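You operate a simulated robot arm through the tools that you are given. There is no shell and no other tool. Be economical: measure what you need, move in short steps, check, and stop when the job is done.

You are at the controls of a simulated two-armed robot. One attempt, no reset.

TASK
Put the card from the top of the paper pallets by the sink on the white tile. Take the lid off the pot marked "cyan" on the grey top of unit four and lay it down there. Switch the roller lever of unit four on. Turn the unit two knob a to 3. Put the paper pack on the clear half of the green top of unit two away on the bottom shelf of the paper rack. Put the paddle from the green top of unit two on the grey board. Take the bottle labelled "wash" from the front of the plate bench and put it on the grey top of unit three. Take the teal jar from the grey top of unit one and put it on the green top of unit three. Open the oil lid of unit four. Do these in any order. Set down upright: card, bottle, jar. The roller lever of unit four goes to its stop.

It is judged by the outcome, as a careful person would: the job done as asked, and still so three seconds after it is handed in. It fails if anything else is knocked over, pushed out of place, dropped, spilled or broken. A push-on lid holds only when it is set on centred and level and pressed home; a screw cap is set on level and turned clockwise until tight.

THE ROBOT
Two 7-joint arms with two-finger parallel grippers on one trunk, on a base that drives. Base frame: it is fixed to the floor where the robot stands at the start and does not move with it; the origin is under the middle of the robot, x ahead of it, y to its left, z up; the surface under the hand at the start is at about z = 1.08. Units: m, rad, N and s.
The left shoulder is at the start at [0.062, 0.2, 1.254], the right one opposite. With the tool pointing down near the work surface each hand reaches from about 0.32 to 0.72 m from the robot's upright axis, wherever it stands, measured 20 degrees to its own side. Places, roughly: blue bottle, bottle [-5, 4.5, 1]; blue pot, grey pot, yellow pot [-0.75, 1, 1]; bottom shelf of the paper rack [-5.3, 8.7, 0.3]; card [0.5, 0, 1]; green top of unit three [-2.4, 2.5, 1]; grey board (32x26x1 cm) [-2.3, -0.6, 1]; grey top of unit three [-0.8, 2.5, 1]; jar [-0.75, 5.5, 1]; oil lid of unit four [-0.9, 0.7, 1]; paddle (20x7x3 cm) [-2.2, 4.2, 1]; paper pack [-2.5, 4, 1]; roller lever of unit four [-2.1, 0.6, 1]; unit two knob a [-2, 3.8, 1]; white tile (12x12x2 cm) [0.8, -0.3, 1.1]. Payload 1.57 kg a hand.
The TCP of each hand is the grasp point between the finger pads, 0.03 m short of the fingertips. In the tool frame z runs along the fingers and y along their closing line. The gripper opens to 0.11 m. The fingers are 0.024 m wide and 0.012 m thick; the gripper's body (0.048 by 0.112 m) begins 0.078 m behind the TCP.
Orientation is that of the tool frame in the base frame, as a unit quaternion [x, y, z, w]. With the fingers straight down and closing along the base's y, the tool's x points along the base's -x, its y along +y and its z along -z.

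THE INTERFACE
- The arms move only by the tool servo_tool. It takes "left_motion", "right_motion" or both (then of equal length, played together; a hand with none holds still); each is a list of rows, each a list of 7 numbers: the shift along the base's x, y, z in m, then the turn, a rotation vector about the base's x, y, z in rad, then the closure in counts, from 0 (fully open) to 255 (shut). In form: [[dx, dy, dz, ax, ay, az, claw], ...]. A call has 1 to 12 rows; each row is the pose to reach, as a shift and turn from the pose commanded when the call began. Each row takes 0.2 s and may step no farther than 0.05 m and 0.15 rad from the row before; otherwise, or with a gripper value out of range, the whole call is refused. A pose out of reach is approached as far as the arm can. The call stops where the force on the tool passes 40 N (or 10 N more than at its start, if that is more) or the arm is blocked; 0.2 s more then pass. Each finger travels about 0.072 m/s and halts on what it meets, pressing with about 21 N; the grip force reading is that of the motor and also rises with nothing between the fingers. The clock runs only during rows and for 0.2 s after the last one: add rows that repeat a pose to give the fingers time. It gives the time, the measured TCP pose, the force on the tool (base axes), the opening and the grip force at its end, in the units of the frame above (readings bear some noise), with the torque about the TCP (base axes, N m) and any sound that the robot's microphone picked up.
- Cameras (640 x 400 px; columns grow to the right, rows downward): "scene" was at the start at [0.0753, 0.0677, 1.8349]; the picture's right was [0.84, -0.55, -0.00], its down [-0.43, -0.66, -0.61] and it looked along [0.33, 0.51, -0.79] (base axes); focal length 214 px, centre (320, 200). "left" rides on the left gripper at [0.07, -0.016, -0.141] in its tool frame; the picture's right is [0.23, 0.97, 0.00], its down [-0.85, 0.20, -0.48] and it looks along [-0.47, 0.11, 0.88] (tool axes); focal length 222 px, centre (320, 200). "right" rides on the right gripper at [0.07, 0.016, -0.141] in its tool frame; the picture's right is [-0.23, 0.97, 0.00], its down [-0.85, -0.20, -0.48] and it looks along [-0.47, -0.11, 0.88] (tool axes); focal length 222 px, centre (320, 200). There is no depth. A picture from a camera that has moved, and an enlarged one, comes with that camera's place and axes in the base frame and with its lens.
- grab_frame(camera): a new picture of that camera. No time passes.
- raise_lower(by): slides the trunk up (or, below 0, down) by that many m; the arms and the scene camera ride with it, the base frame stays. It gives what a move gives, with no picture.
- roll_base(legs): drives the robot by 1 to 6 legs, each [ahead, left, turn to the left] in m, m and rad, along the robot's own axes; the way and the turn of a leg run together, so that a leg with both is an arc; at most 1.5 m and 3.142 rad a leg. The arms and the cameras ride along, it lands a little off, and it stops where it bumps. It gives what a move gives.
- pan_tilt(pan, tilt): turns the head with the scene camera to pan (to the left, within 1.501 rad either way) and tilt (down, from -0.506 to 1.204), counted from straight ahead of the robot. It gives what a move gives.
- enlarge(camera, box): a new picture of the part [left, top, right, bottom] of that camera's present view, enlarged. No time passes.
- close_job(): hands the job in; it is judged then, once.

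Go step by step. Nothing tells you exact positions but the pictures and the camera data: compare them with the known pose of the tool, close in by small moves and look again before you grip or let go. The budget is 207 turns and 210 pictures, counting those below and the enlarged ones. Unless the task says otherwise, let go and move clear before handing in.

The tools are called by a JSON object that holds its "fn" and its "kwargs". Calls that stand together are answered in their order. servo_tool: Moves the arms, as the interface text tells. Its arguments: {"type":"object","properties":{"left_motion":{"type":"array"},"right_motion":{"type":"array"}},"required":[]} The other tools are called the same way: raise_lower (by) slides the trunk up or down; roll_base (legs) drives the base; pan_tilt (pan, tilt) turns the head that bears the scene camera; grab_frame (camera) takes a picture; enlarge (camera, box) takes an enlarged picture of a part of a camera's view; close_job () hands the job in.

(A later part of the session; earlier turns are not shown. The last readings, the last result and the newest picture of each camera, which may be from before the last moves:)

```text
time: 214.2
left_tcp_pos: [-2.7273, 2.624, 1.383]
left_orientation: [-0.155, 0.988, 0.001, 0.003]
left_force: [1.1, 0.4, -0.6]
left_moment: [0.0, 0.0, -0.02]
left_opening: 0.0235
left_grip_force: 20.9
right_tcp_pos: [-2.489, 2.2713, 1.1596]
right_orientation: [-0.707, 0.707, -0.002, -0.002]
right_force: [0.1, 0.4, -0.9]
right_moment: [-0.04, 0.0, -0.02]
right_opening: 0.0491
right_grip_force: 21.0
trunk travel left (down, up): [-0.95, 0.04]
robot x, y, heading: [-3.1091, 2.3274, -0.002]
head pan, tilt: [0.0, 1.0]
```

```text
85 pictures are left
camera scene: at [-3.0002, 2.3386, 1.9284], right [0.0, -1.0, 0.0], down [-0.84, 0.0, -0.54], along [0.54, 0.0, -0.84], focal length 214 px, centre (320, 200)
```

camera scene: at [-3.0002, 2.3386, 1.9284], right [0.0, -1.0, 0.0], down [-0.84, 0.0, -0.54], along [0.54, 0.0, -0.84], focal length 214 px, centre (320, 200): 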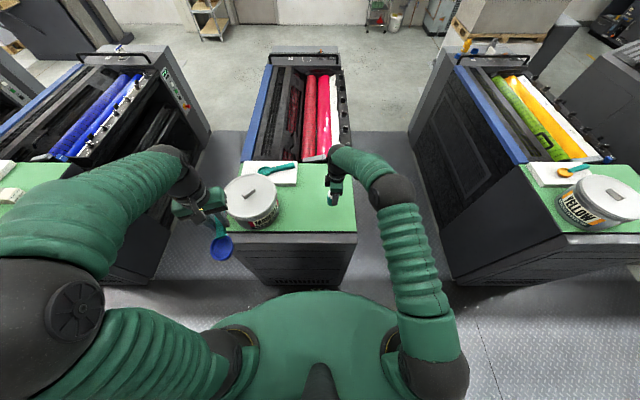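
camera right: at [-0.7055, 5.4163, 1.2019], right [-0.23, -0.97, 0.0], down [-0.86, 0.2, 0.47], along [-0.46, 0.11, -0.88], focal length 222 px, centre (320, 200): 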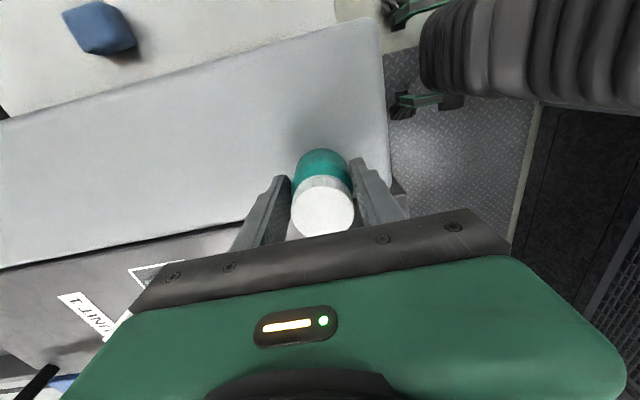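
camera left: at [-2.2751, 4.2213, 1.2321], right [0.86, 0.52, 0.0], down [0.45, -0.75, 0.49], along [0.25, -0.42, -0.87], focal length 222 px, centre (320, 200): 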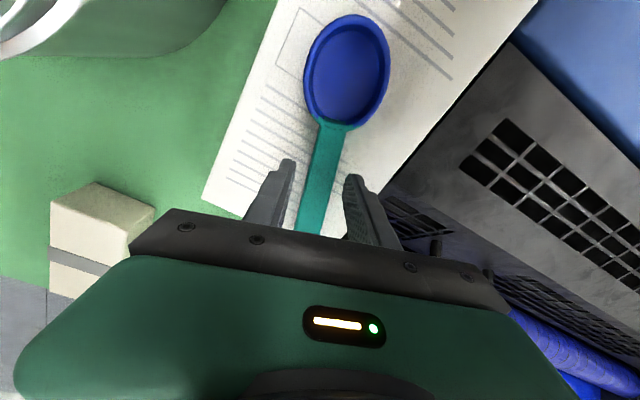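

{"fn": "servo_tool", "kwargs": {"right_motion": [[0, 0, -0.04, 0, 0, 0, 255], [0, 0, -0.075, 0, 0, 0, 255], [0, 0, -0.085, 0, 0, 0, 255], [0, 0, -0.09, 0, 0, 0, 255], [0, 0, -0.094, 0, 0, 0, 255], [0, 0, -0.098, 0, 0, 0, 255], [0, 0, -0.102, 0, 0, 0, 255]]}}

{"fn": "enlarge", "kwargs": {"camera": "scene", "box": [290, 150, 370, 220]}}

```text
time: 215.8
left_tcp_pos: [-2.7299, 2.6199, 1.3841]
left_orientation: [-0.154, 0.988, 0.001, 0.004]
left_force: [0.0, -0.5, -0.3]
left_moment: [0.03, -0.04, 0.03]
left_opening: 0.0235
left_grip_force: 21.4
right_tcp_pos: [-2.4907, 2.2698, 1.0606]
right_orientation: [-0.706, 0.708, -0.001, -0.001]
right_force: [0.1, -0.1, -2.4]
right_moment: [0.0, -0.03, 0.03]
right_opening: 0.0487
right_grip_force: 20.9
trunk travel left (down, up): [-0.95, 0.04]
robot x, y, heading: [-3.1128, 2.331, -0.003]
head pan, tilt: [0.0, 1.0]
```

```text
5.71 times, centred on (330, 185) of scene
camera zoom: at [-3.0035, 2.333, 1.9285], right [0.0, -1.0, 0.0], down [-0.84, 0.0, -0.54], along [0.54, 0.0, -0.84], focal length 1226 px, centre (263, 286)
```

zoom: 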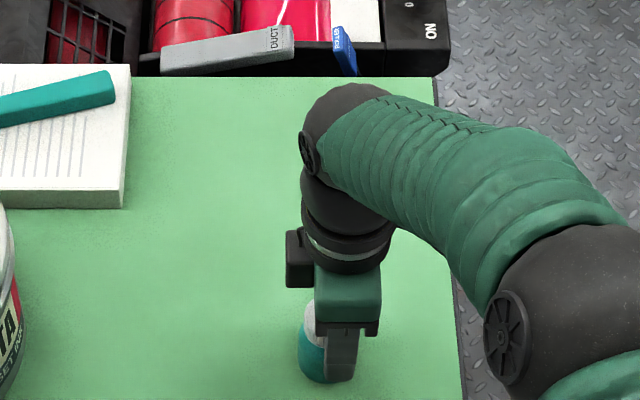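

{"fn": "servo_tool", "kwargs": {"right_motion": [[0, 0, -0.004, 0, 0, 0, 255], [0, 0, -0.008, 0, 0, 0, 255], [0, 0, -0.011, 0, 0, 0, 255], [0, 0, -0.014, 0, 0, 0, 255], [0, 0, -0.017, 0, 0, 0, 255], [0, 0, -0.02, 0, 0, 0, 255]]}}

{"fn": "enlarge", "kwargs": {"camera": "scene", "box": [310, 180, 350, 215]}}

```text
time: 217.2
left_tcp_pos: [-2.7322, 2.6219, 1.3841]
left_orientation: [-0.154, 0.988, 0.001, 0.005]
left_force: [0.2, 0.4, -1.3]
left_moment: [0.01, -0.03, -0.03]
left_opening: 0.0234
left_grip_force: 21.3
right_tcp_pos: [-2.4916, 2.2698, 1.0409]
right_orientation: [-0.706, 0.708, -0.002, -0.002]
right_force: [-2.2, 0.0, 16.6]
right_moment: [0.15, 0.11, 0.02]
right_opening: 0.0493
right_grip_force: 21.0
trunk travel left (down, up): [-0.95, 0.04]
robot x, y, heading: [-3.1089, 2.3318, -0.0]
head pan, tilt: [0.0, 1.0]
```

```text
11.43 times, centred on (330, 198) of scene
camera zoom: at [-3.0079, 2.3343, 1.9289], right [0.0, -1.0, 0.0], down [-0.84, 0.0, -0.54], along [0.54, 0.0, -0.84], focal length 2451 px, centre (206, 229)
```

zoom: 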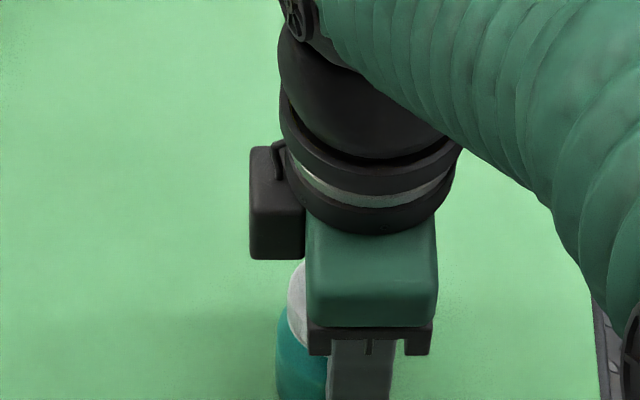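

{"fn": "servo_tool", "kwargs": {"right_motion": [[0, 0, 0.002, 0, 0, 0, 220], [0, 0, 0.002, 0, 0, 0, 140], [0, 0, 0.002, 0, 0, 0, 60], [0, 0, 0.002, 0, 0, 0, 0], [0, 0, 0.04, 0, 0, 0, 0], [0, 0, 0.085, 0, 0, 0, 0], [0, 0, 0.13, 0, 0, 0, 0], [-0.02, 0, 0.17, 0, 0, 0, 0], [-0.04, 0, 0.21, 0, 0, 0, 0], [-0.08, 0, 0.23, 0, 0, 0, 0], [-0.12, 0, 0.25, 0, 0, 0, 0], [-0.16, 0, 0.27, 0, 0, 0, 0]]}}

{"fn": "enlarge", "kwargs": {"camera": "scene", "box": [240, 120, 400, 240]}}

```text
time: 219.8
left_tcp_pos: [-2.7312, 2.6215, 1.3824]
left_orientation: [-0.155, 0.988, 0.001, 0.005]
left_force: [-0.6, 0.6, 0.0]
left_moment: [-0.04, -0.03, -0.02]
left_opening: 0.0232
left_grip_force: 21.6
right_tcp_pos: [-2.6538, 2.2694, 1.3098]
right_orientation: [-0.707, 0.708, -0.003, -0.001]
right_force: [0.4, -0.5, -0.8]
right_moment: [0.02, -0.01, -0.01]
right_opening: 0.11
right_grip_force: 0.0
trunk travel left (down, up): [-0.95, 0.04]
robot x, y, heading: [-3.1098, 2.3284, 0.003]
head pan, tilt: [0.0, 1.0]
```

```text
3.33 times, centred on (320, 180) of scene
camera zoom: at [-3.0089, 2.3338, 1.9288], right [0.0, -1.0, 0.0], down [-0.84, 0.0, -0.54], along [0.54, 0.0, -0.84], focal length 715 px, centre (320, 267)
```

zoom: 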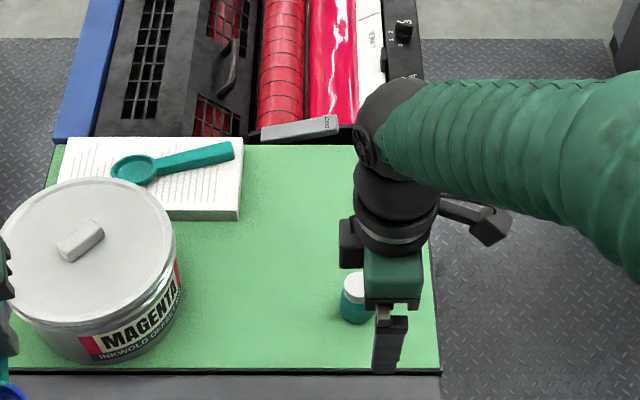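

{"fn": "pan_tilt", "kwargs": {"pan": -1.3, "tilt": 0.6}}

{"fn": "grab_frame", "kwargs": {"camera": "scene"}}

```text
time: 221.3
left_tcp_pos: [-2.733, 2.6203, 1.3835]
left_orientation: [-0.154, 0.988, 0.002, 0.004]
left_force: [-1.0, 0.0, -0.2]
left_moment: [0.03, -0.01, 0.03]
left_opening: 0.0233
left_grip_force: 21.0
right_tcp_pos: [-2.6503, 2.2693, 1.3095]
right_orientation: [-0.706, 0.708, -0.002, -0.002]
right_force: [0.6, 0.6, 0.0]
right_moment: [0.04, 0.0, -0.02]
right_opening: 0.1097
right_grip_force: 0.0
trunk travel left (down, up): [-0.95, 0.04]
robot x, y, heading: [-3.1086, 2.3338, 0.003]
head pan, tilt: [-1.3, 0.6]
```

```text
81 pictures are left
camera scene: at [-3.052, 2.2486, 1.9608], right [-0.96, -0.27, 0.0], down [-0.15, 0.54, -0.83], along [0.22, -0.8, -0.56], focal length 214 px, centre (320, 200)
```

scene: 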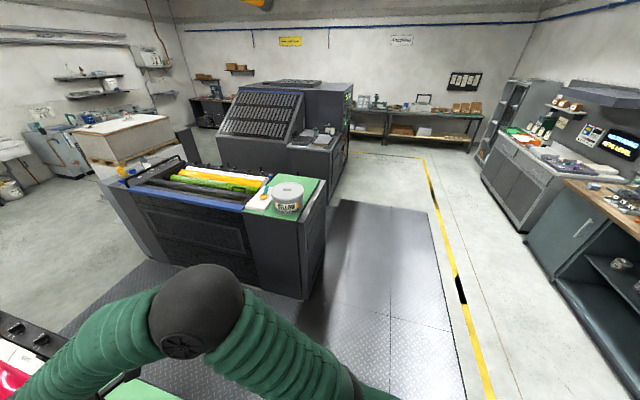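

{"fn": "roll_base", "kwargs": {"legs": [[-0.14, 0, 0], [0, -1.1, 0], [0, -1.1, 0], [0.4, 0, -0.3]]}}

{"fn": "pan_tilt", "kwargs": {"pan": -0.3, "tilt": 0.8}}

{"fn": "grab_frame", "kwargs": {"camera": "scene"}}

```text
time: 235.2
left_tcp_pos: [-2.4334, 0.234, 1.3848]
left_orientation: [0.002, 1.0, 0.0, 0.006]
left_force: [0.0, 1.2, -0.2]
left_moment: [-0.03, 0.02, 0.0]
left_opening: 0.0233
left_grip_force: 20.8
right_tcp_pos: [-2.4648, -0.1259, 1.3112]
right_orientation: [-0.587, 0.81, -0.003, -0.001]
right_force: [0.0, -0.6, -0.4]
right_moment: [-0.01, 0.01, 0.03]
right_opening: 0.11
right_grip_force: 0.1
trunk travel left (down, up): [-0.95, 0.04]
robot x, y, heading: [-2.8794, 0.0714, -0.317]
head pan, tilt: [-1.3, 0.6]
```

```text
time: 236.4
left_tcp_pos: [-2.4304, 0.2301, 1.3841]
left_orientation: [0.002, 1.0, 0.002, 0.005]
left_force: [0.9, 0.2, -1.4]
left_moment: [-0.01, -0.02, 0.0]
left_opening: 0.0233
left_grip_force: 20.7
right_tcp_pos: [-2.4616, -0.1286, 1.3098]
right_orientation: [-0.586, 0.81, -0.003, 0.0]
right_force: [-0.1, -0.1, 0.1]
right_moment: [-0.03, 0.0, -0.02]
right_opening: 0.1099
right_grip_force: 0.0
trunk travel left (down, up): [-0.95, 0.04]
robot x, y, heading: [-2.8804, 0.0749, -0.31]
head pan, tilt: [-0.3, 0.799]
```

```text
80 pictures are left
camera scene: at [-2.7796, 0.0169, 1.9437], right [-0.58, -0.82, 0.0], down [-0.59, 0.41, -0.7], along [0.57, -0.4, -0.72], focal length 214 px, centre (320, 200)
```

scene: 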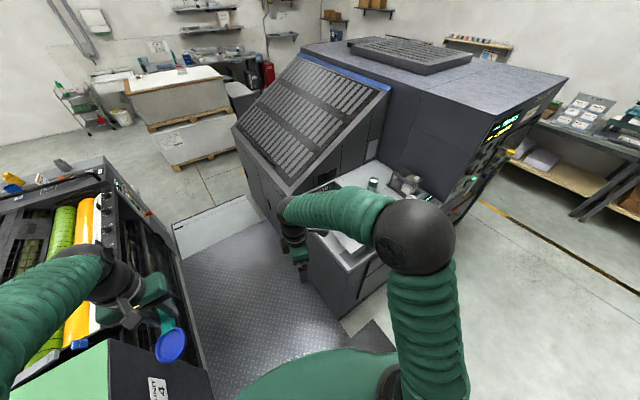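

{"fn": "roll_base", "kwargs": {"legs": [[0, 0, -1.26], [0, 0.36, 0]]}}

{"fn": "pan_tilt", "kwargs": {"pan": 0, "tilt": 1.0}}

{"fn": "grab_frame", "kwargs": {"camera": "scene"}}

```text
time: 241.9
left_tcp_pos: [-2.2485, -0.3104, 1.387]
left_orientation: [0.592, 0.806, 0.002, 0.009]
left_force: [0.6, 0.6, -0.7]
left_moment: [-0.02, 0.04, -0.02]
left_opening: 0.0231
left_grip_force: 21.4
right_tcp_pos: [-2.5996, -0.3882, 1.3095]
right_orientation: [0.004, 1.0, -0.001, 0.003]
right_force: [0.2, -0.2, 0.0]
right_moment: [0.0, 0.04, 0.02]
right_opening: 0.1102
right_grip_force: 0.0
trunk travel left (down, up): [-0.95, 0.04]
robot x, y, heading: [-2.519, 0.0727, -1.582]
head pan, tilt: [-0.3, 0.799]
```

```text
time: 242.7
left_tcp_pos: [-2.2404, -0.3091, 1.3853]
left_orientation: [0.593, 0.805, -0.001, 0.005]
left_force: [0.9, 0.0, -1.8]
left_moment: [-0.02, 0.0, 0.01]
left_opening: 0.0234
left_grip_force: 21.0
right_tcp_pos: [-2.5917, -0.3863, 1.3098]
right_orientation: [0.004, 1.0, 0.0, -0.001]
right_force: [-0.3, 0.7, -0.1]
right_moment: [-0.01, -0.02, 0.03]
right_opening: 0.1096
right_grip_force: 0.0
trunk travel left (down, up): [-0.95, 0.04]
robot x, y, heading: [-2.5217, 0.068, -1.582]
head pan, tilt: [0.0, 1.0]
```

```text
79 pictures are left
camera scene: at [-2.5245, -0.0321, 1.9286], right [-1.0, 0.01, 0.0], down [0.01, 0.84, -0.54], along [0.0, -0.54, -0.84], focal length 214 px, centre (320, 200)
```

scene: 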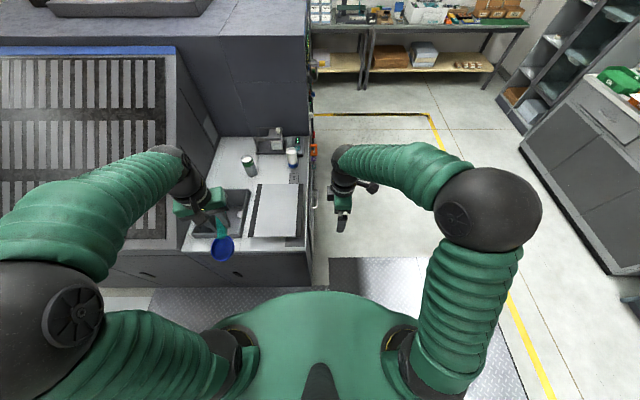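

{"fn": "enlarge", "kwargs": {"camera": "scene", "box": [160, 110, 330, 280]}}

```text
2.35 times, centred on (245, 195) of scene
camera zoom: at [-2.5245, -0.0321, 1.9286], right [-1.0, 0.01, 0.0], down [0.01, 0.84, -0.54], along [0.0, -0.54, -0.84], focal length 505 px, centre (496, 212)
```

zoom: 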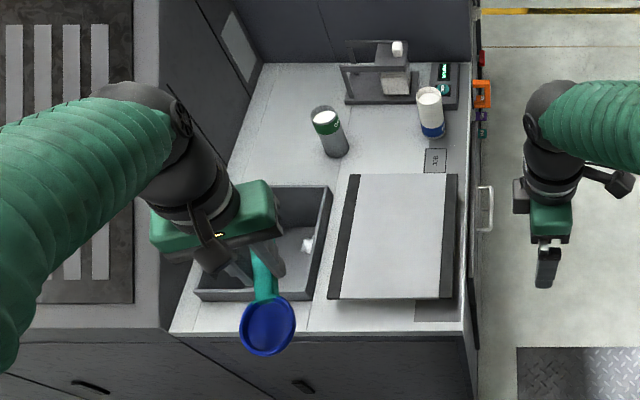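

{"fn": "roll_base", "kwargs": {"legs": [[0.06, 0, 0]]}}

{"fn": "servo_tool", "kwargs": {"left_motion": [[-0.02, -0.04, 0, 0, 0, 0, 255], [-0.04, -0.08, 0, 0, 0, 0, 255], [-0.06, -0.12, 0, 0, 0, 0, 255], [-0.07, -0.165, 0, 0, 0, 0, 255], [-0.07, -0.21, -0.01, 0, 0, 0, 255], [-0.07, -0.216, -0.055, 0, 0, 0, 255], [-0.07, -0.216, -0.1, 0, 0, 0, 255], [-0.07, -0.216, -0.15, 0, 0, 0, 255], [-0.07, -0.216, -0.2, 0, 0, 0, 255], [-0.07, -0.216, -0.24, 0, 0, 0, 255]]}}

{"fn": "enlarge", "kwargs": {"camera": "scene", "box": [190, 130, 330, 250]}}

{"fn": "grab_frame", "kwargs": {"camera": "left"}}

```text
time: 243.7
left_tcp_pos: [-2.2381, -0.3524, 1.3907]
left_orientation: [0.592, 0.806, -0.007, 0.01]
left_force: [0.7, 0.4, -0.3]
left_moment: [-0.03, -0.03, 0.01]
left_opening: 0.0234
left_grip_force: 20.3
right_tcp_pos: [-2.5907, -0.4327, 1.3181]
right_orientation: [0.005, 1.0, -0.007, -0.001]
right_force: [-0.1, 0.6, 0.1]
right_moment: [-0.07, 0.02, -0.04]
right_opening: 0.11
right_grip_force: 0.1
trunk travel left (down, up): [-0.95, 0.04]
robot x, y, heading: [-2.5252, 0.0072, -1.577]
head pan, tilt: [0.0, 1.0]
```

```text
time: 245.8
left_tcp_pos: [-2.308, -0.5834, 1.1449]
left_orientation: [0.592, 0.806, -0.004, 0.006]
left_force: [0.1, 0.8, -1.0]
left_moment: [0.0, -0.03, -0.04]
left_opening: 0.0234
left_grip_force: 20.8
right_tcp_pos: [-2.5893, -0.4466, 1.3102]
right_orientation: [0.004, 1.0, -0.001, -0.002]
right_force: [0.3, 0.8, 0.0]
right_moment: [-0.02, -0.03, -0.05]
right_opening: 0.11
right_grip_force: 0.0
trunk travel left (down, up): [-0.95, 0.04]
robot x, y, heading: [-2.524, 0.0076, -1.573]
head pan, tilt: [0.0, 1.0]
```

```text
3.33 times, centred on (260, 190) of scene
camera zoom: at [-2.5223, -0.0966, 1.9285], right [-1.0, 0.01, 0.0], down [0.01, 0.84, -0.54], along [0.0, -0.54, -0.84], focal length 715 px, centre (520, 233)
```

zoom: 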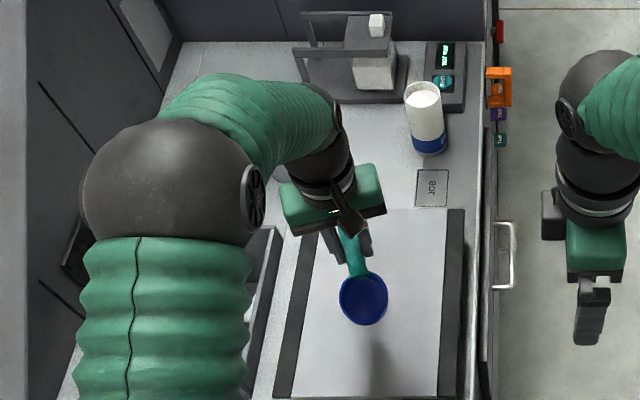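

```text
76 pictures are left
camera left: at [-2.3461, -0.5196, 1.2854], right [0.86, 0.51, 0.0], down [0.44, -0.75, 0.49], along [0.25, -0.42, -0.87], focal length 222 px, centre (320, 200)
```

left: 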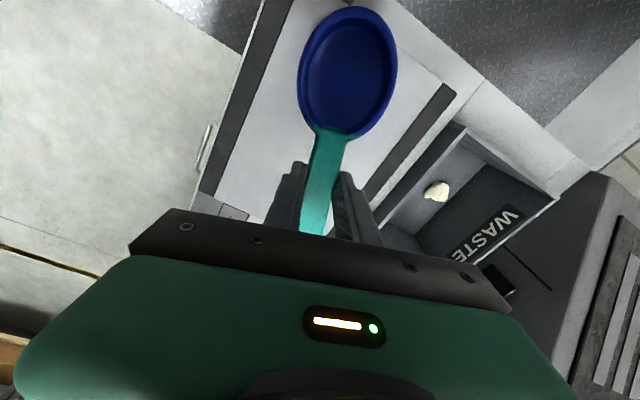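

{"fn": "servo_tool", "kwargs": {"left_motion": [[0, 0.03, -0.02, 0, 0, 0, 255], [0, 0.03, -0.05, 0, 0, 0, 255], [0, 0.03, -0.065, 0, 0, 0, 255], [0, 0.03, -0.072, 0, 0, 0, 255], [0, 0.03, -0.079, 0, 0, 0, 255], [0, 0.03, -0.086, 0, 0, 0, 255], [0, 0.03, -0.092, 0, 0, 0, 255]]}}

{"fn": "enlarge", "kwargs": {"camera": "scene", "box": [230, 170, 300, 250]}}

```text
time: 247.4
left_tcp_pos: [-2.307, -0.5527, 1.0543]
left_orientation: [0.593, 0.805, -0.003, 0.006]
left_force: [0.2, -0.9, -0.7]
left_moment: [-0.02, -0.03, -0.01]
left_opening: 0.0234
left_grip_force: 21.1
right_tcp_pos: [-2.588, -0.4443, 1.3113]
right_orientation: [0.004, 1.0, -0.001, -0.002]
right_force: [0.0, -1.1, 0.1]
right_moment: [0.01, 0.0, -0.02]
right_opening: 0.1099
right_grip_force: 0.1
trunk travel left (down, up): [-0.95, 0.04]
robot x, y, heading: [-2.5227, 0.0065, -1.577]
head pan, tilt: [0.0, 1.0]
```

```text
5.00 times, centred on (265, 210) of scene
camera zoom: at [-2.5211, -0.0953, 1.9285], right [-1.0, 0.01, 0.0], down [0.01, 0.84, -0.54], along [0.0, -0.54, -0.84], focal length 1072 px, centre (595, 150)
```

zoom: 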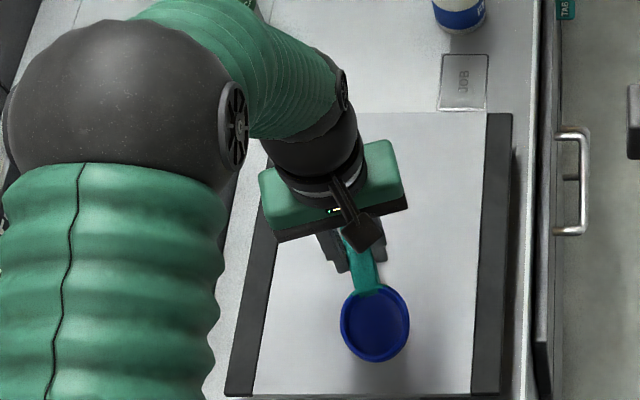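

Well placed over the board; continue lowering to contact.

{"fn": "servo_tool", "kwargs": {"left_motion": [[0, 0, -0.005, 0, 0, 0, 255], [0, 0, -0.01, 0, 0, 0, 255], [0, 0, -0.014, 0, 0, 0, 255], [0, 0, -0.018, 0, 0, 0, 255], [0, 0, -0.021, 0, 0, 0, 255], [0, 0, -0.024, 0, 0, 0, 255], [0, 0, -0.027, 0, 0, 0, 255], [0, 0, -0.03, 0, 0, 0, 255]]}}

```text
time: 249.2
left_tcp_pos: [-2.3064, -0.5524, 1.0226]
left_orientation: [0.593, 0.805, -0.002, 0.005]
left_force: [-0.1, 1.1, -0.2]
left_moment: [-0.02, 0.0, -0.03]
left_opening: 0.0232
left_grip_force: 20.5
right_tcp_pos: [-2.5884, -0.4453, 1.3118]
right_orientation: [0.004, 1.0, -0.001, -0.001]
right_force: [0.4, -0.6, -0.2]
right_moment: [0.02, -0.03, 0.03]
right_opening: 0.11
right_grip_force: 0.0
trunk travel left (down, up): [-0.95, 0.04]
robot x, y, heading: [-2.5237, 0.0099, -1.578]
head pan, tilt: [0.0, 1.0]
```

{"fn": "servo_tool", "kwargs": {"left_motion": [[0, 0, -0.004, 0, 0, 0, 255], [0, 0, -0.008, 0, 0, 0, 255], [0, 0, -0.012, 0, 0, 0, 255], [0, 0, -0.016, 0, 0, 0, 255], [0, 0, -0.02, 0, 0, 0, 255], [0, 0, -0.024, 0, 0, 0, 255], [0, 0, -0.028, 0, 0, 0, 255], [0, 0, -0.032, 0, 0, 0, 255], [0, 0, -0.036, 0, 0, 0, 255], [0, 0, -0.04, 0, 0, 0, 255]]}}

{"fn": "enlarge", "kwargs": {"camera": "scene", "box": [230, 170, 300, 250]}}

```text
time: 251.5
left_tcp_pos: [-2.306, -0.553, 0.9892]
left_orientation: [0.592, 0.806, -0.006, 0.01]
left_force: [-0.9, 10.0, 24.5]
left_moment: [0.05, -0.04, 0.02]
left_opening: 0.0234
left_grip_force: 20.8
right_tcp_pos: [-2.5903, -0.442, 1.3131]
right_orientation: [0.003, 1.0, -0.003, -0.002]
right_force: [0.3, -0.2, -0.5]
right_moment: [0.0, 0.02, 0.0]
right_opening: 0.1099
right_grip_force: 0.1
trunk travel left (down, up): [-0.95, 0.04]
robot x, y, heading: [-2.5223, 0.0094, -1.577]
head pan, tilt: [0.0, 1.0]
stopped in row 10 (left hand): the force on the tool passed its limit at 51 N (the readings are from after the stop); the commanded pose is now the measured one
```

```text
5.00 times, centred on (265, 210) of scene
camera zoom: at [-2.5237, -0.0866, 1.9291], right [-1.0, 0.01, 0.0], down [0.01, 0.84, -0.54], along [0.0, -0.54, -0.84], focal length 1072 px, centre (595, 150)
```

zoom: 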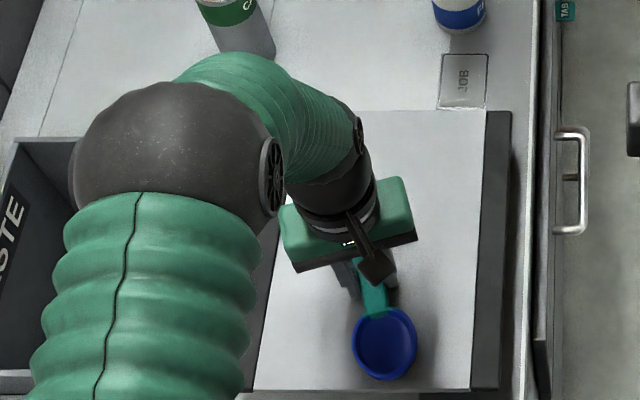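

{"fn": "servo_tool", "kwargs": {"left_motion": [[0, 0, 0.003, 0, 0, 0, 225], [0, 0, 0.004, 0, 0, 0, 180], [0, 0, 0.004, 0, 0, 0, 150], [0, 0, 0.03, 0, 0, 0, 150], [0, 0, 0.08, 0, 0, 0, 150], [0, 0, 0.13, 0, 0, 0, 150], [0, 0.02, 0.175, 0, 0, 0, 150], [0, 0.04, 0.22, 0, 0, 0, 100], [0, 0.06, 0.265, 0, 0, 0, 50], [0, 0.1, 0.29, 0, 0, 0, 0], [0, 0.13, 0.32, 0, 0, 0, 0], [0, 0.16, 0.35, 0, 0, 0, 0]]}}

{"fn": "enlarge", "kwargs": {"camera": "scene", "box": [200, 130, 330, 250]}}

```text
time: 254.1
left_tcp_pos: [-2.3057, -0.3923, 1.3374]
left_orientation: [0.592, 0.806, -0.007, 0.009]
left_force: [0.7, 0.0, -0.3]
left_moment: [-0.04, -0.03, 0.02]
left_opening: 0.1101
left_grip_force: 0.0
right_tcp_pos: [-2.5883, -0.4433, 1.3135]
right_orientation: [0.004, 1.0, -0.002, -0.002]
right_force: [-0.3, 0.6, 0.3]
right_moment: [-0.02, 0.01, 0.0]
right_opening: 0.1096
right_grip_force: 0.0
trunk travel left (down, up): [-0.95, 0.04]
robot x, y, heading: [-2.5216, 0.0077, -1.578]
head pan, tilt: [0.0, 1.0]
```

```text
3.33 times, centred on (265, 190) of scene
camera zoom: at [-2.5212, -0.0892, 1.9288], right [-1.0, 0.01, 0.0], down [0.01, 0.84, -0.54], along [0.0, -0.54, -0.84], focal length 715 px, centre (503, 233)
```

zoom: 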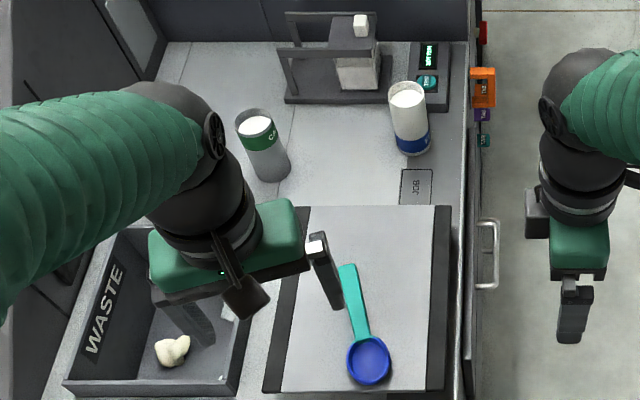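

{"fn": "roll_base", "kwargs": {"legs": [[-0.08, 0, 0], [0, 0, 1.575], [0, 0, 1.575], [0, -0.2, 0]]}}

{"fn": "grab_frame", "kwargs": {"camera": "scene"}}

```text
time: 264.0
left_tcp_pos: [-2.5558, 0.4909, 1.3331]
left_orientation: [0.806, -0.592, -0.003, -0.009]
left_force: [0.1, -0.1, 0.6]
left_moment: [0.01, -0.03, 0.0]
left_opening: 0.1097
left_grip_force: 0.0
right_tcp_pos: [-2.2728, 0.5401, 1.3135]
right_orientation: [1.0, -0.004, 0.008, -0.002]
right_force: [-0.9, 0.2, 0.4]
right_moment: [0.03, -0.06, 0.03]
right_opening: 0.1099
right_grip_force: 0.0
trunk travel left (down, up): [-0.95, 0.04]
robot x, y, heading: [-2.3248, 0.0863, 1.559]
head pan, tilt: [0.0, 1.0]
```

```text
72 pictures are left
camera scene: at [-2.3496, 0.1921, 1.9284], right [1.0, -0.01, 0.01], down [0.0, -0.84, -0.54], along [0.02, 0.54, -0.84], focal length 214 px, centre (320, 200)
```

scene: 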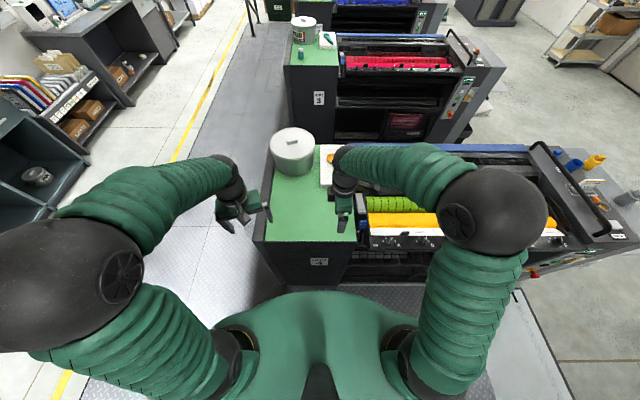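

{"fn": "enlarge", "kwargs": {"camera": "scene", "box": [310, 170, 430, 270]}}

{"fn": "grab_frame", "kwargs": {"camera": "right"}}

```text
4.00 times, centred on (370, 220) of scene
camera zoom: at [-2.3496, 0.1921, 1.9284], right [1.0, -0.01, 0.01], down [0.0, -0.84, -0.54], along [0.02, 0.54, -0.84], focal length 858 px, centre (120, 120)
```

zoom: 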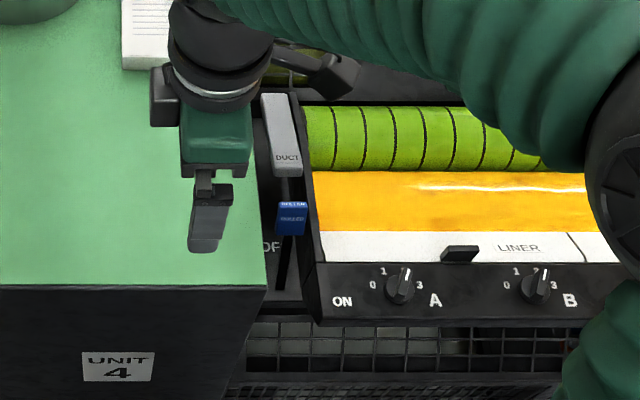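

```text
70 pictures are left
camera right: at [-2.2043, 0.5237, 1.4545], right [-0.23, -0.97, -0.01], down [-0.86, 0.2, 0.47], along [-0.45, 0.12, -0.88], focal length 222 px, centre (320, 200)
```

right: 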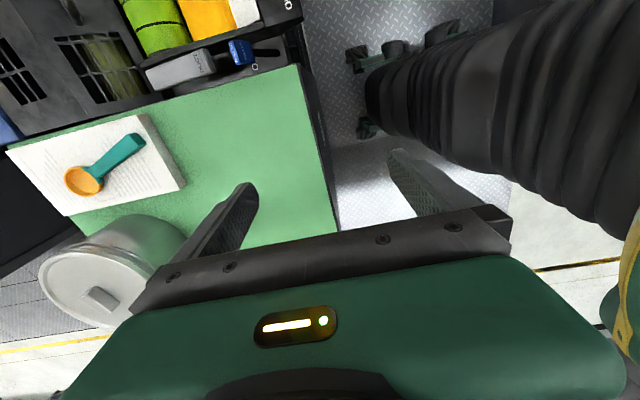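

{"fn": "servo_tool", "kwargs": {"right_motion": [[0.035, 0.025, 0, 0, 0, 0, 0], [0.07, 0.05, 0, 0, 0, 0, 0], [0.105, 0.075, -0.02, 0, 0, 0, 80], [0.133, 0.095, -0.05, 0, 0, 0, 160], [0.133, 0.095, -0.09, 0, 0, 0, 255], [0.133, 0.095, -0.09, 0, 0, 0, 255]]}}

{"fn": "enlarge", "kwargs": {"camera": "right", "box": [220, 50, 440, 215]}}

```text
time: 265.4
left_tcp_pos: [-2.5283, 0.4896, 1.3392]
left_orientation: [0.805, -0.593, -0.013, -0.004]
left_force: [-0.5, -0.2, 0.4]
left_moment: [-0.03, 0.01, -0.03]
left_opening: 0.1098
left_grip_force: 0.2
right_tcp_pos: [-2.1134, 0.6351, 1.2213]
right_orientation: [1.0, -0.005, -0.003, -0.003]
right_force: [-0.7, 0.3, 0.5]
right_moment: [0.01, 0.03, 0.01]
right_opening: 0.0
right_grip_force: 14.7
trunk travel left (down, up): [-0.95, 0.04]
robot x, y, heading: [-2.3257, 0.0894, 1.565]
head pan, tilt: [0.0, 1.0]
```

```text
2.42 times, centred on (330, 132) of right
camera zoom: at [-2.0422, 0.6178, 1.361], right [-0.24, -0.97, 0.0], down [-0.85, 0.2, 0.48], along [-0.47, 0.12, -0.88], focal length 538 px, centre (296, 364)
```

zoom: 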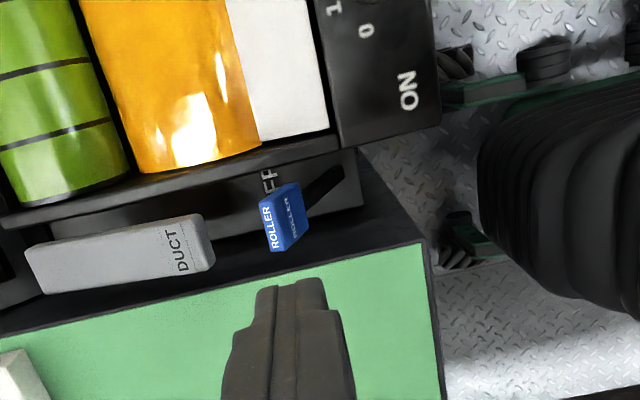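

{"fn": "servo_tool", "kwargs": {"right_motion": [[-0.005, 0.006, -0.04, 0, 0, 0, 200], [-0.01, 0.013, -0.08, 0, 0, 0, 160], [-0.01, 0.013, -0.12, 0, 0, 0, 155], [-0.01, 0.013, -0.15, 0, 0, 0, 155]]}}

{"fn": "enlarge", "kwargs": {"camera": "right", "box": [220, 70, 420, 220]}}

{"fn": "enlarge", "kwargs": {"camera": "scene", "box": [330, 190, 410, 260]}}

```text
time: 266.4
left_tcp_pos: [-2.533, 0.4886, 1.3382]
left_orientation: [0.805, -0.593, -0.011, -0.004]
left_force: [0.0, -0.9, 0.8]
left_moment: [0.03, 0.03, 0.03]
left_opening: 0.1101
left_grip_force: 0.2
right_tcp_pos: [-2.1266, 0.6472, 1.0704]
right_orientation: [1.0, -0.004, -0.001, -0.003]
right_force: [-0.1, 0.4, -0.4]
right_moment: [-0.02, 0.0, 0.0]
right_opening: 0.0428
right_grip_force: 0.0
trunk travel left (down, up): [-0.95, 0.04]
robot x, y, heading: [-2.323, 0.0907, 1.566]
head pan, tilt: [0.0, 1.0]
```

```text
2.67 times, centred on (320, 145) of right
camera zoom: at [-2.0567, 0.631, 1.212], right [-0.23, -0.97, -0.01], down [-0.85, 0.2, 0.48], along [-0.47, 0.12, -0.88], focal length 592 px, centre (320, 347)
```

zoom: 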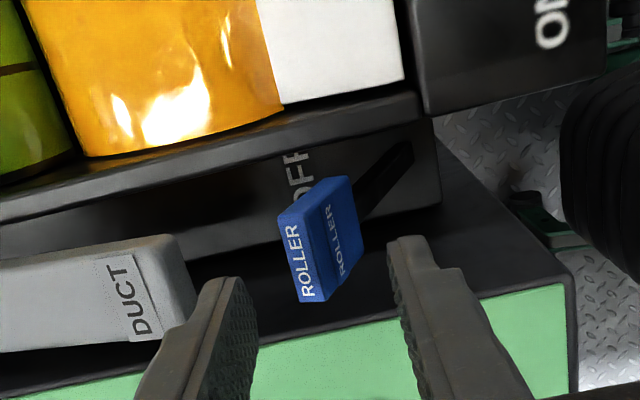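

```text
5.71 times, centred on (370, 225) of scene
camera zoom: at [-2.3149, 0.1927, 1.9286], right [1.0, -0.01, 0.0], down [-0.01, -0.84, -0.54], along [0.0, 0.54, -0.84], focal length 1226 px, centre (34, 57)
```

zoom: 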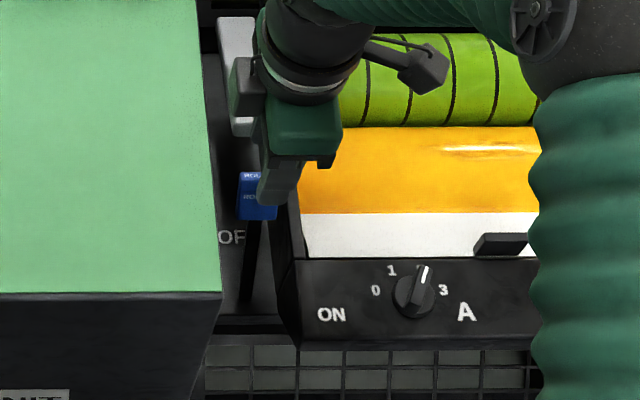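

{"fn": "servo_tool", "kwargs": {"right_motion": [[0, 0, -0.02, 0, 0, 0, 155], [0, 0, -0.035, 0, 0, 0, 155], [0, 0, -0.048, 0, 0, 0, 155], [0, 0, -0.048, 0, 0, 0, 155]]}}

{"fn": "enlarge", "kwargs": {"camera": "right", "box": [220, 70, 420, 220]}}

```text
time: 267.4
left_tcp_pos: [-2.535, 0.4892, 1.3382]
left_orientation: [0.806, -0.592, -0.01, -0.004]
left_force: [-0.2, 0.2, 0.4]
left_moment: [0.02, 0.04, -0.01]
left_opening: 0.1102
left_grip_force: 0.0
right_tcp_pos: [-2.1299, 0.6485, 1.024]
right_orientation: [1.0, -0.004, -0.001, -0.003]
right_force: [-0.9, -0.3, 0.1]
right_moment: [0.02, -0.01, 0.04]
right_opening: 0.0431
right_grip_force: 0.1
trunk travel left (down, up): [-0.95, 0.04]
robot x, y, heading: [-2.3233, 0.0879, 1.566]
head pan, tilt: [0.0, 1.0]
```

```text
2.67 times, centred on (320, 145) of right
camera zoom: at [-2.0596, 0.6304, 1.1651], right [-0.23, -0.97, -0.01], down [-0.85, 0.2, 0.48], along [-0.47, 0.12, -0.88], focal length 592 px, centre (320, 347)
```

zoom: 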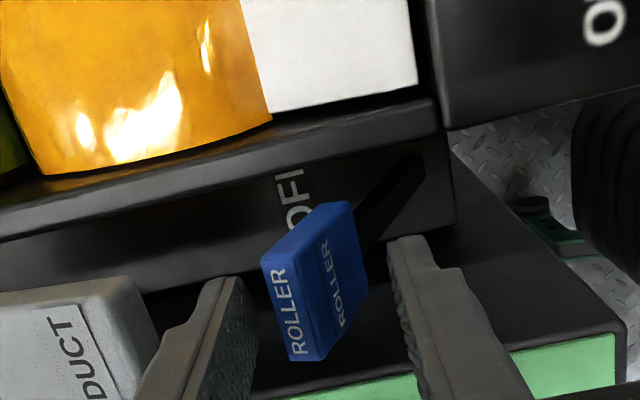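

{"fn": "servo_tool", "kwargs": {"right_motion": [[0, -0.012, 0, 0, 0, 0, 155], [0, -0.024, 0, 0, 0, 0, 155], [0, -0.036, 0, 0, 0, 0, 155], [0, -0.048, 0, 0, 0, 0, 155], [0, -0.06, 0, 0, 0, 0, 155]]}}

{"fn": "enlarge", "kwargs": {"camera": "right", "box": [220, 70, 420, 220]}}

{"fn": "enlarge", "kwargs": {"camera": "scene", "box": [330, 190, 410, 260]}}

```text
time: 268.6
left_tcp_pos: [-2.5366, 0.4895, 1.337]
left_orientation: [0.806, -0.592, -0.009, -0.005]
left_force: [-0.5, -0.1, 0.8]
left_moment: [-0.02, -0.01, 0.02]
left_opening: 0.1099
left_grip_force: 0.0
right_tcp_pos: [-2.1316, 0.5876, 1.023]
right_orientation: [1.0, -0.003, 0.0, -0.003]
right_force: [0.6, 0.3, -0.3]
right_moment: [0.0, 0.0, 0.01]
right_opening: 0.0433
right_grip_force: 0.2
trunk travel left (down, up): [-0.95, 0.04]
robot x, y, heading: [-2.3215, 0.0841, 1.563]
head pan, tilt: [0.0, 1.0]
```

```text
2.67 times, centred on (320, 145) of right
camera zoom: at [-2.0611, 0.57, 1.165], right [-0.23, -0.97, 0.0], down [-0.85, 0.2, 0.48], along [-0.46, 0.12, -0.88], focal length 592 px, centre (320, 347)
```

zoom: 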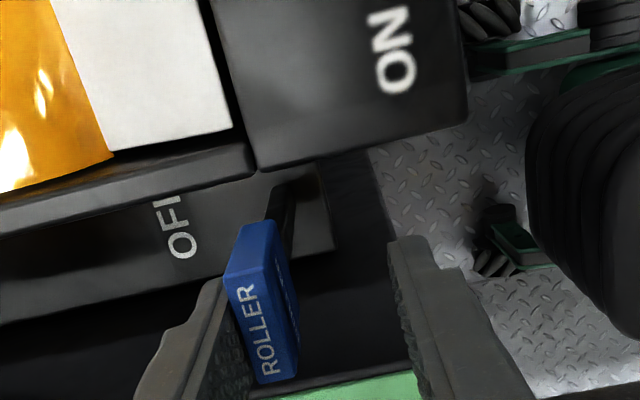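

```text
5.71 times, centred on (370, 225) of scene
camera zoom: at [-2.3222, 0.1927, 1.9285], right [1.0, -0.01, 0.0], down [-0.01, -0.84, -0.54], along [0.0, 0.54, -0.84], focal length 1226 px, centre (34, 57)
```

zoom: 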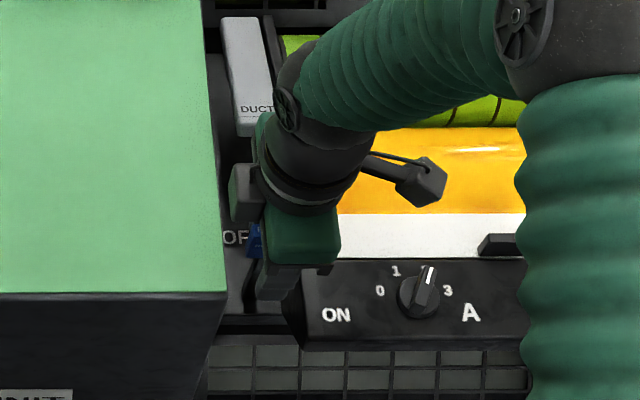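

{"fn": "servo_tool", "kwargs": {"right_motion": [[0, -0.012, -0.005, 0, 0, 0, 155], [0, -0.024, -0.012, 0, 0, 0, 155], [0, -0.036, -0.018, 0, 0, 0, 155], [0, -0.048, -0.024, 0, 0, 0, 155], [0, -0.06, -0.03, 0, 0, 0, 155]]}}

{"fn": "enlarge", "kwargs": {"camera": "right", "box": [220, 70, 420, 220]}}

{"fn": "enlarge", "kwargs": {"camera": "scene", "box": [330, 190, 410, 260]}}

```text
time: 269.8
left_tcp_pos: [-2.5377, 0.4909, 1.3369]
left_orientation: [0.806, -0.592, -0.01, -0.005]
left_force: [0.9, -0.7, -1.4]
left_moment: [0.01, 0.05, -0.04]
left_opening: 0.11
left_grip_force: 0.0
right_tcp_pos: [-2.1317, 0.547, 1.0003]
right_orientation: [1.0, -0.003, -0.002, -0.019]
right_force: [-0.3, 18.8, 8.0]
right_moment: [0.79, -0.38, 0.0]
right_opening: 0.0591
right_grip_force: 8.7
trunk travel left (down, up): [-0.95, 0.04]
robot x, y, heading: [-2.3275, 0.086, 1.563]
head pan, tilt: [0.0, 1.0]
stopped in row 5 (right hand): the force on the tool passed its limit at 43 N (the readings are from after the stop); the commanded pose is now the measured one
```

```text
2.67 times, centred on (320, 145) of right
camera zoom: at [-2.0621, 0.5245, 1.1402], right [-0.23, -0.97, -0.04], down [-0.85, 0.19, 0.49], along [-0.47, 0.14, -0.87], focal length 592 px, centre (320, 347)
```

zoom: 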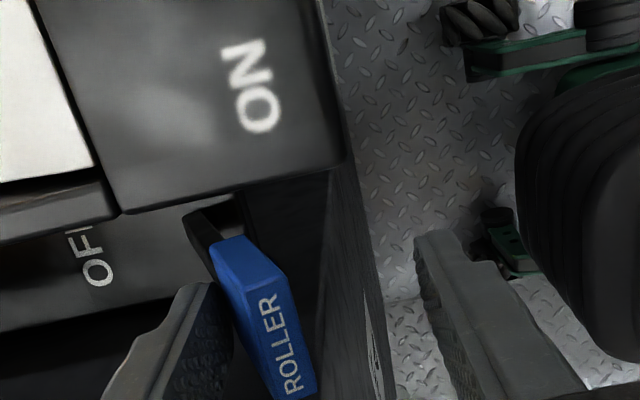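

```text
5.71 times, centred on (370, 225) of scene
camera zoom: at [-2.3235, 0.1994, 1.9282], right [1.0, -0.01, 0.0], down [-0.01, -0.84, -0.54], along [0.0, 0.54, -0.84], focal length 1226 px, centre (34, 57)
```

zoom: 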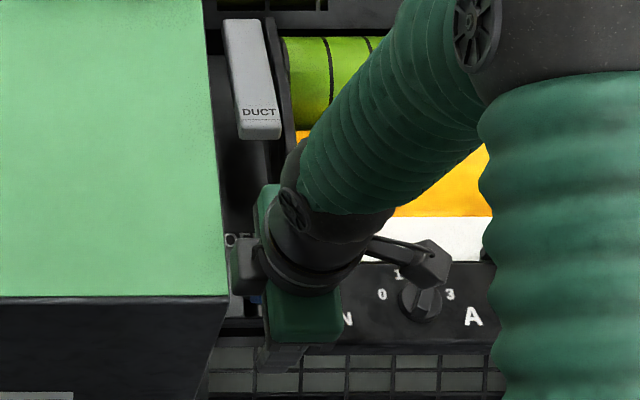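

{"fn": "servo_tool", "kwargs": {"right_motion": [[0, -0.004, 0, 0, 0, 0, 155], [0, 0.006, 0.0, 0, 0, 0, 155], [0, 0.012, 0.02, 0, 0, 0, 155], [0, 0.012, 0.06, 0, 0, 0, 155], [0, 0.012, 0.11, 0, 0, 0, 155], [0, 0.012, 0.16, 0, 0, 0, 155], [0, 0.012, 0.2, 0, 0, 0, 155]]}}

{"fn": "enlarge", "kwargs": {"camera": "right", "box": [220, 50, 440, 215]}}

```text
time: 271.4
left_tcp_pos: [-2.537, 0.4858, 1.3383]
left_orientation: [0.806, -0.592, -0.011, -0.006]
left_force: [0.6, 0.3, 0.1]
left_moment: [0.04, -0.03, 0.0]
left_opening: 0.1098
left_grip_force: 0.1
right_tcp_pos: [-2.1316, 0.5495, 1.1997]
right_orientation: [1.0, -0.003, -0.001, -0.015]
right_force: [0.8, -0.5, -0.1]
right_moment: [0.0, -0.03, 0.01]
right_opening: 0.0429
right_grip_force: 0.0
trunk travel left (down, up): [-0.95, 0.04]
robot x, y, heading: [-2.3224, 0.0887, 1.563]
head pan, tilt: [0.0, 1.0]
```

```text
2.42 times, centred on (330, 132) of right
camera zoom: at [-2.0605, 0.5287, 1.3401], right [-0.23, -0.97, -0.03], down [-0.85, 0.19, 0.49], along [-0.47, 0.14, -0.87], focal length 538 px, centre (296, 364)
```

zoom: 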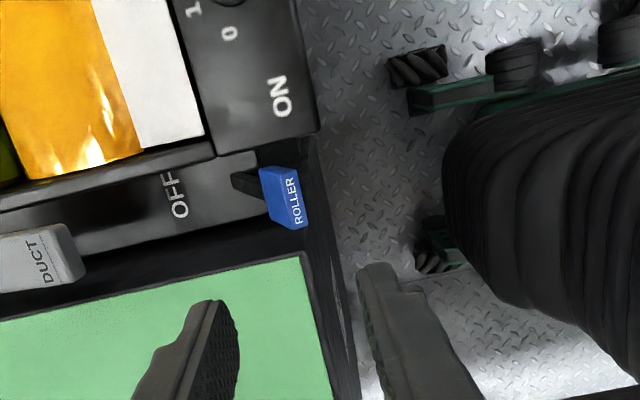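

{"fn": "servo_tool", "kwargs": {"right_motion": [[0, -0.02, 0.04, 0, 0, 0, 200], [0, -0.05, 0.08, 0, 0, 0, 255], [0, -0.08, 0.12, 0, 0, 0, 255]]}}

{"fn": "roll_base", "kwargs": {"legs": [[0, 0.95, 0], [1.05, 0, 0], [1.05, 0, 0], [1.06, 0, 0], [0, -1.07, 0.007]]}}

{"fn": "grab_frame", "kwargs": {"camera": "scene"}}

```text
time: 272.2
left_tcp_pos: [-2.5377, 0.4844, 1.3392]
left_orientation: [0.806, -0.592, -0.012, -0.007]
left_force: [-0.8, -0.3, 0.7]
left_moment: [0.01, -0.02, 0.0]
left_opening: 0.1102
left_grip_force: 0.0
right_tcp_pos: [-2.1323, 0.4653, 1.3211]
right_orientation: [1.0, -0.003, 0.001, -0.016]
right_force: [-0.7, -1.1, -0.1]
right_moment: [0.02, -0.03, 0.02]
right_opening: 0.0001
right_grip_force: 21.0
trunk travel left (down, up): [-0.95, 0.04]
robot x, y, heading: [-2.3253, 0.0844, 1.558]
head pan, tilt: [0.0, 1.0]
```

```text
time: 297.3
left_tcp_pos: [-2.3718, 3.6318, 1.338]
left_orientation: [0.802, -0.597, -0.01, -0.006]
left_force: [-0.2, 0.8, -0.1]
left_moment: [-0.02, -0.02, 0.01]
left_opening: 0.1099
left_grip_force: 0.1
right_tcp_pos: [-1.9679, 3.6113, 1.3204]
right_orientation: [1.0, -0.008, 0.0, -0.015]
right_force: [-0.7, -0.8, -0.8]
right_moment: [-0.02, 0.0, -0.01]
right_opening: 0.0
right_grip_force: 21.1
trunk travel left (down, up): [-0.95, 0.04]
robot x, y, heading: [-2.1614, 3.2265, 1.553]
head pan, tilt: [0.0, 1.0]
```

```text
60 pictures are left
camera scene: at [-2.1624, 3.334, 1.9286], right [1.0, -0.02, 0.0], down [-0.01, -0.84, -0.54], along [0.01, 0.54, -0.84], focal length 214 px, centre (320, 200)
```

scene: 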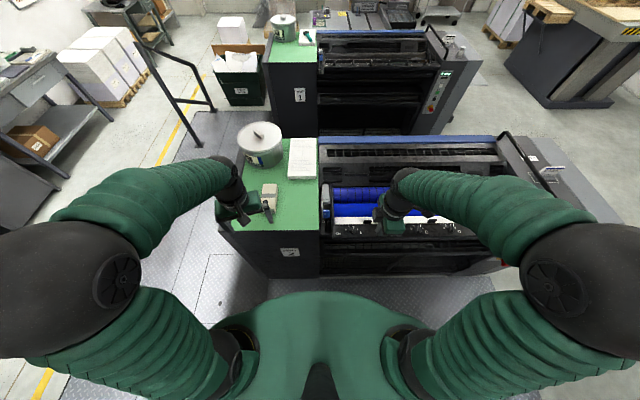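

{"fn": "enlarge", "kwargs": {"camera": "scene", "box": [320, 205, 400, 250]}}

{"fn": "enlarge", "kwargs": {"camera": "right", "box": [200, 20, 440, 200]}}

```text
8.00 times, centred on (360, 228) of scene
camera zoom: at [-2.1624, 3.334, 1.9286], right [1.0, -0.02, 0.0], down [-0.01, -0.84, -0.54], along [0.01, 0.54, -0.84], focal length 1716 px, centre (0, -20)
```

zoom: 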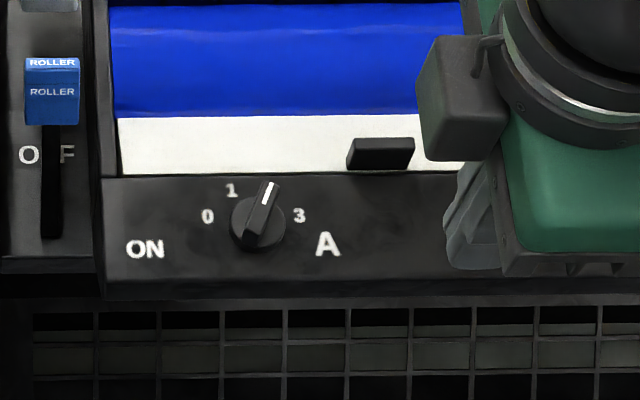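

```text
2.22 times, centred on (320, 110) of right
camera zoom: at [-1.8975, 3.5892, 1.4598], right [-0.24, -0.97, -0.03], down [-0.85, 0.2, 0.48], along [-0.46, 0.14, -0.87], focal length 494 px, centre (320, 400)
```

zoom: 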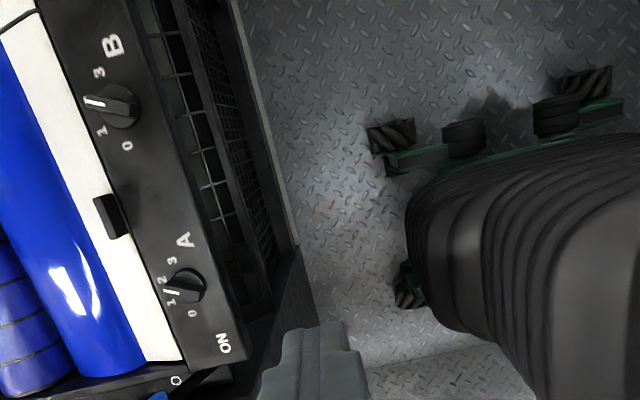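

{"fn": "servo_tool", "kwargs": {"right_motion": [[0, 0, 0, 0, 0, -0.149, 255], [0, 0, 0, 0, 0, -0.298, 255], [0, 0.02, 0, 0, 0, -0.447, 255], [0, 0.04, 0, 0, 0, -0.596, 255], [0, 0.06, 0, 0, 0, -0.745, 255], [-0.01, 0.08, 0, 0, 0, -0.894, 200], [-0.02, 0.1, 0, 0, 0, -1.043, 150], [-0.031, 0.12, -0.02, 0, 0, -1.192, 150], [-0.031, 0.14, -0.05, 0, 0, -1.341, 150], [-0.031, 0.152, -0.09, 0, 0, -1.49, 150], [-0.031, 0.152, -0.13, 0, 0, -1.639, 150], [-0.031, 0.152, -0.17, 0, 0, -1.788, 150]]}}

{"fn": "enlarge", "kwargs": {"camera": "right", "box": [220, 60, 420, 210]}}

```text
time: 299.9
left_tcp_pos: [-2.3701, 3.6337, 1.3385]
left_orientation: [0.803, -0.596, -0.01, -0.005]
left_force: [0.2, -0.7, 0.2]
left_moment: [-0.04, 0.0, 0.0]
left_opening: 0.11
left_grip_force: 0.0
right_tcp_pos: [-1.9962, 3.7626, 1.1488]
right_orientation: [-0.619, 0.785, -0.011, 0.01]
right_force: [0.0, -0.7, 0.5]
right_moment: [-0.02, 0.02, 0.01]
right_opening: 0.0453
right_grip_force: 0.0
trunk travel left (down, up): [-0.95, 0.04]
robot x, y, heading: [-2.1583, 3.2263, 1.55]
head pan, tilt: [0.0, 1.0]
```

```text
2.67 times, centred on (320, 135) of right
camera zoom: at [-2.032, 3.6995, 1.2888], right [-0.89, 0.45, -0.03], down [0.38, 0.79, 0.49], along [0.24, 0.42, -0.87], focal length 592 px, centre (320, 373)
```

zoom: 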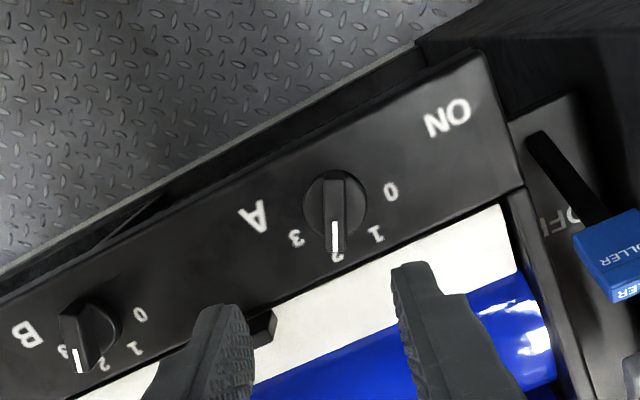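

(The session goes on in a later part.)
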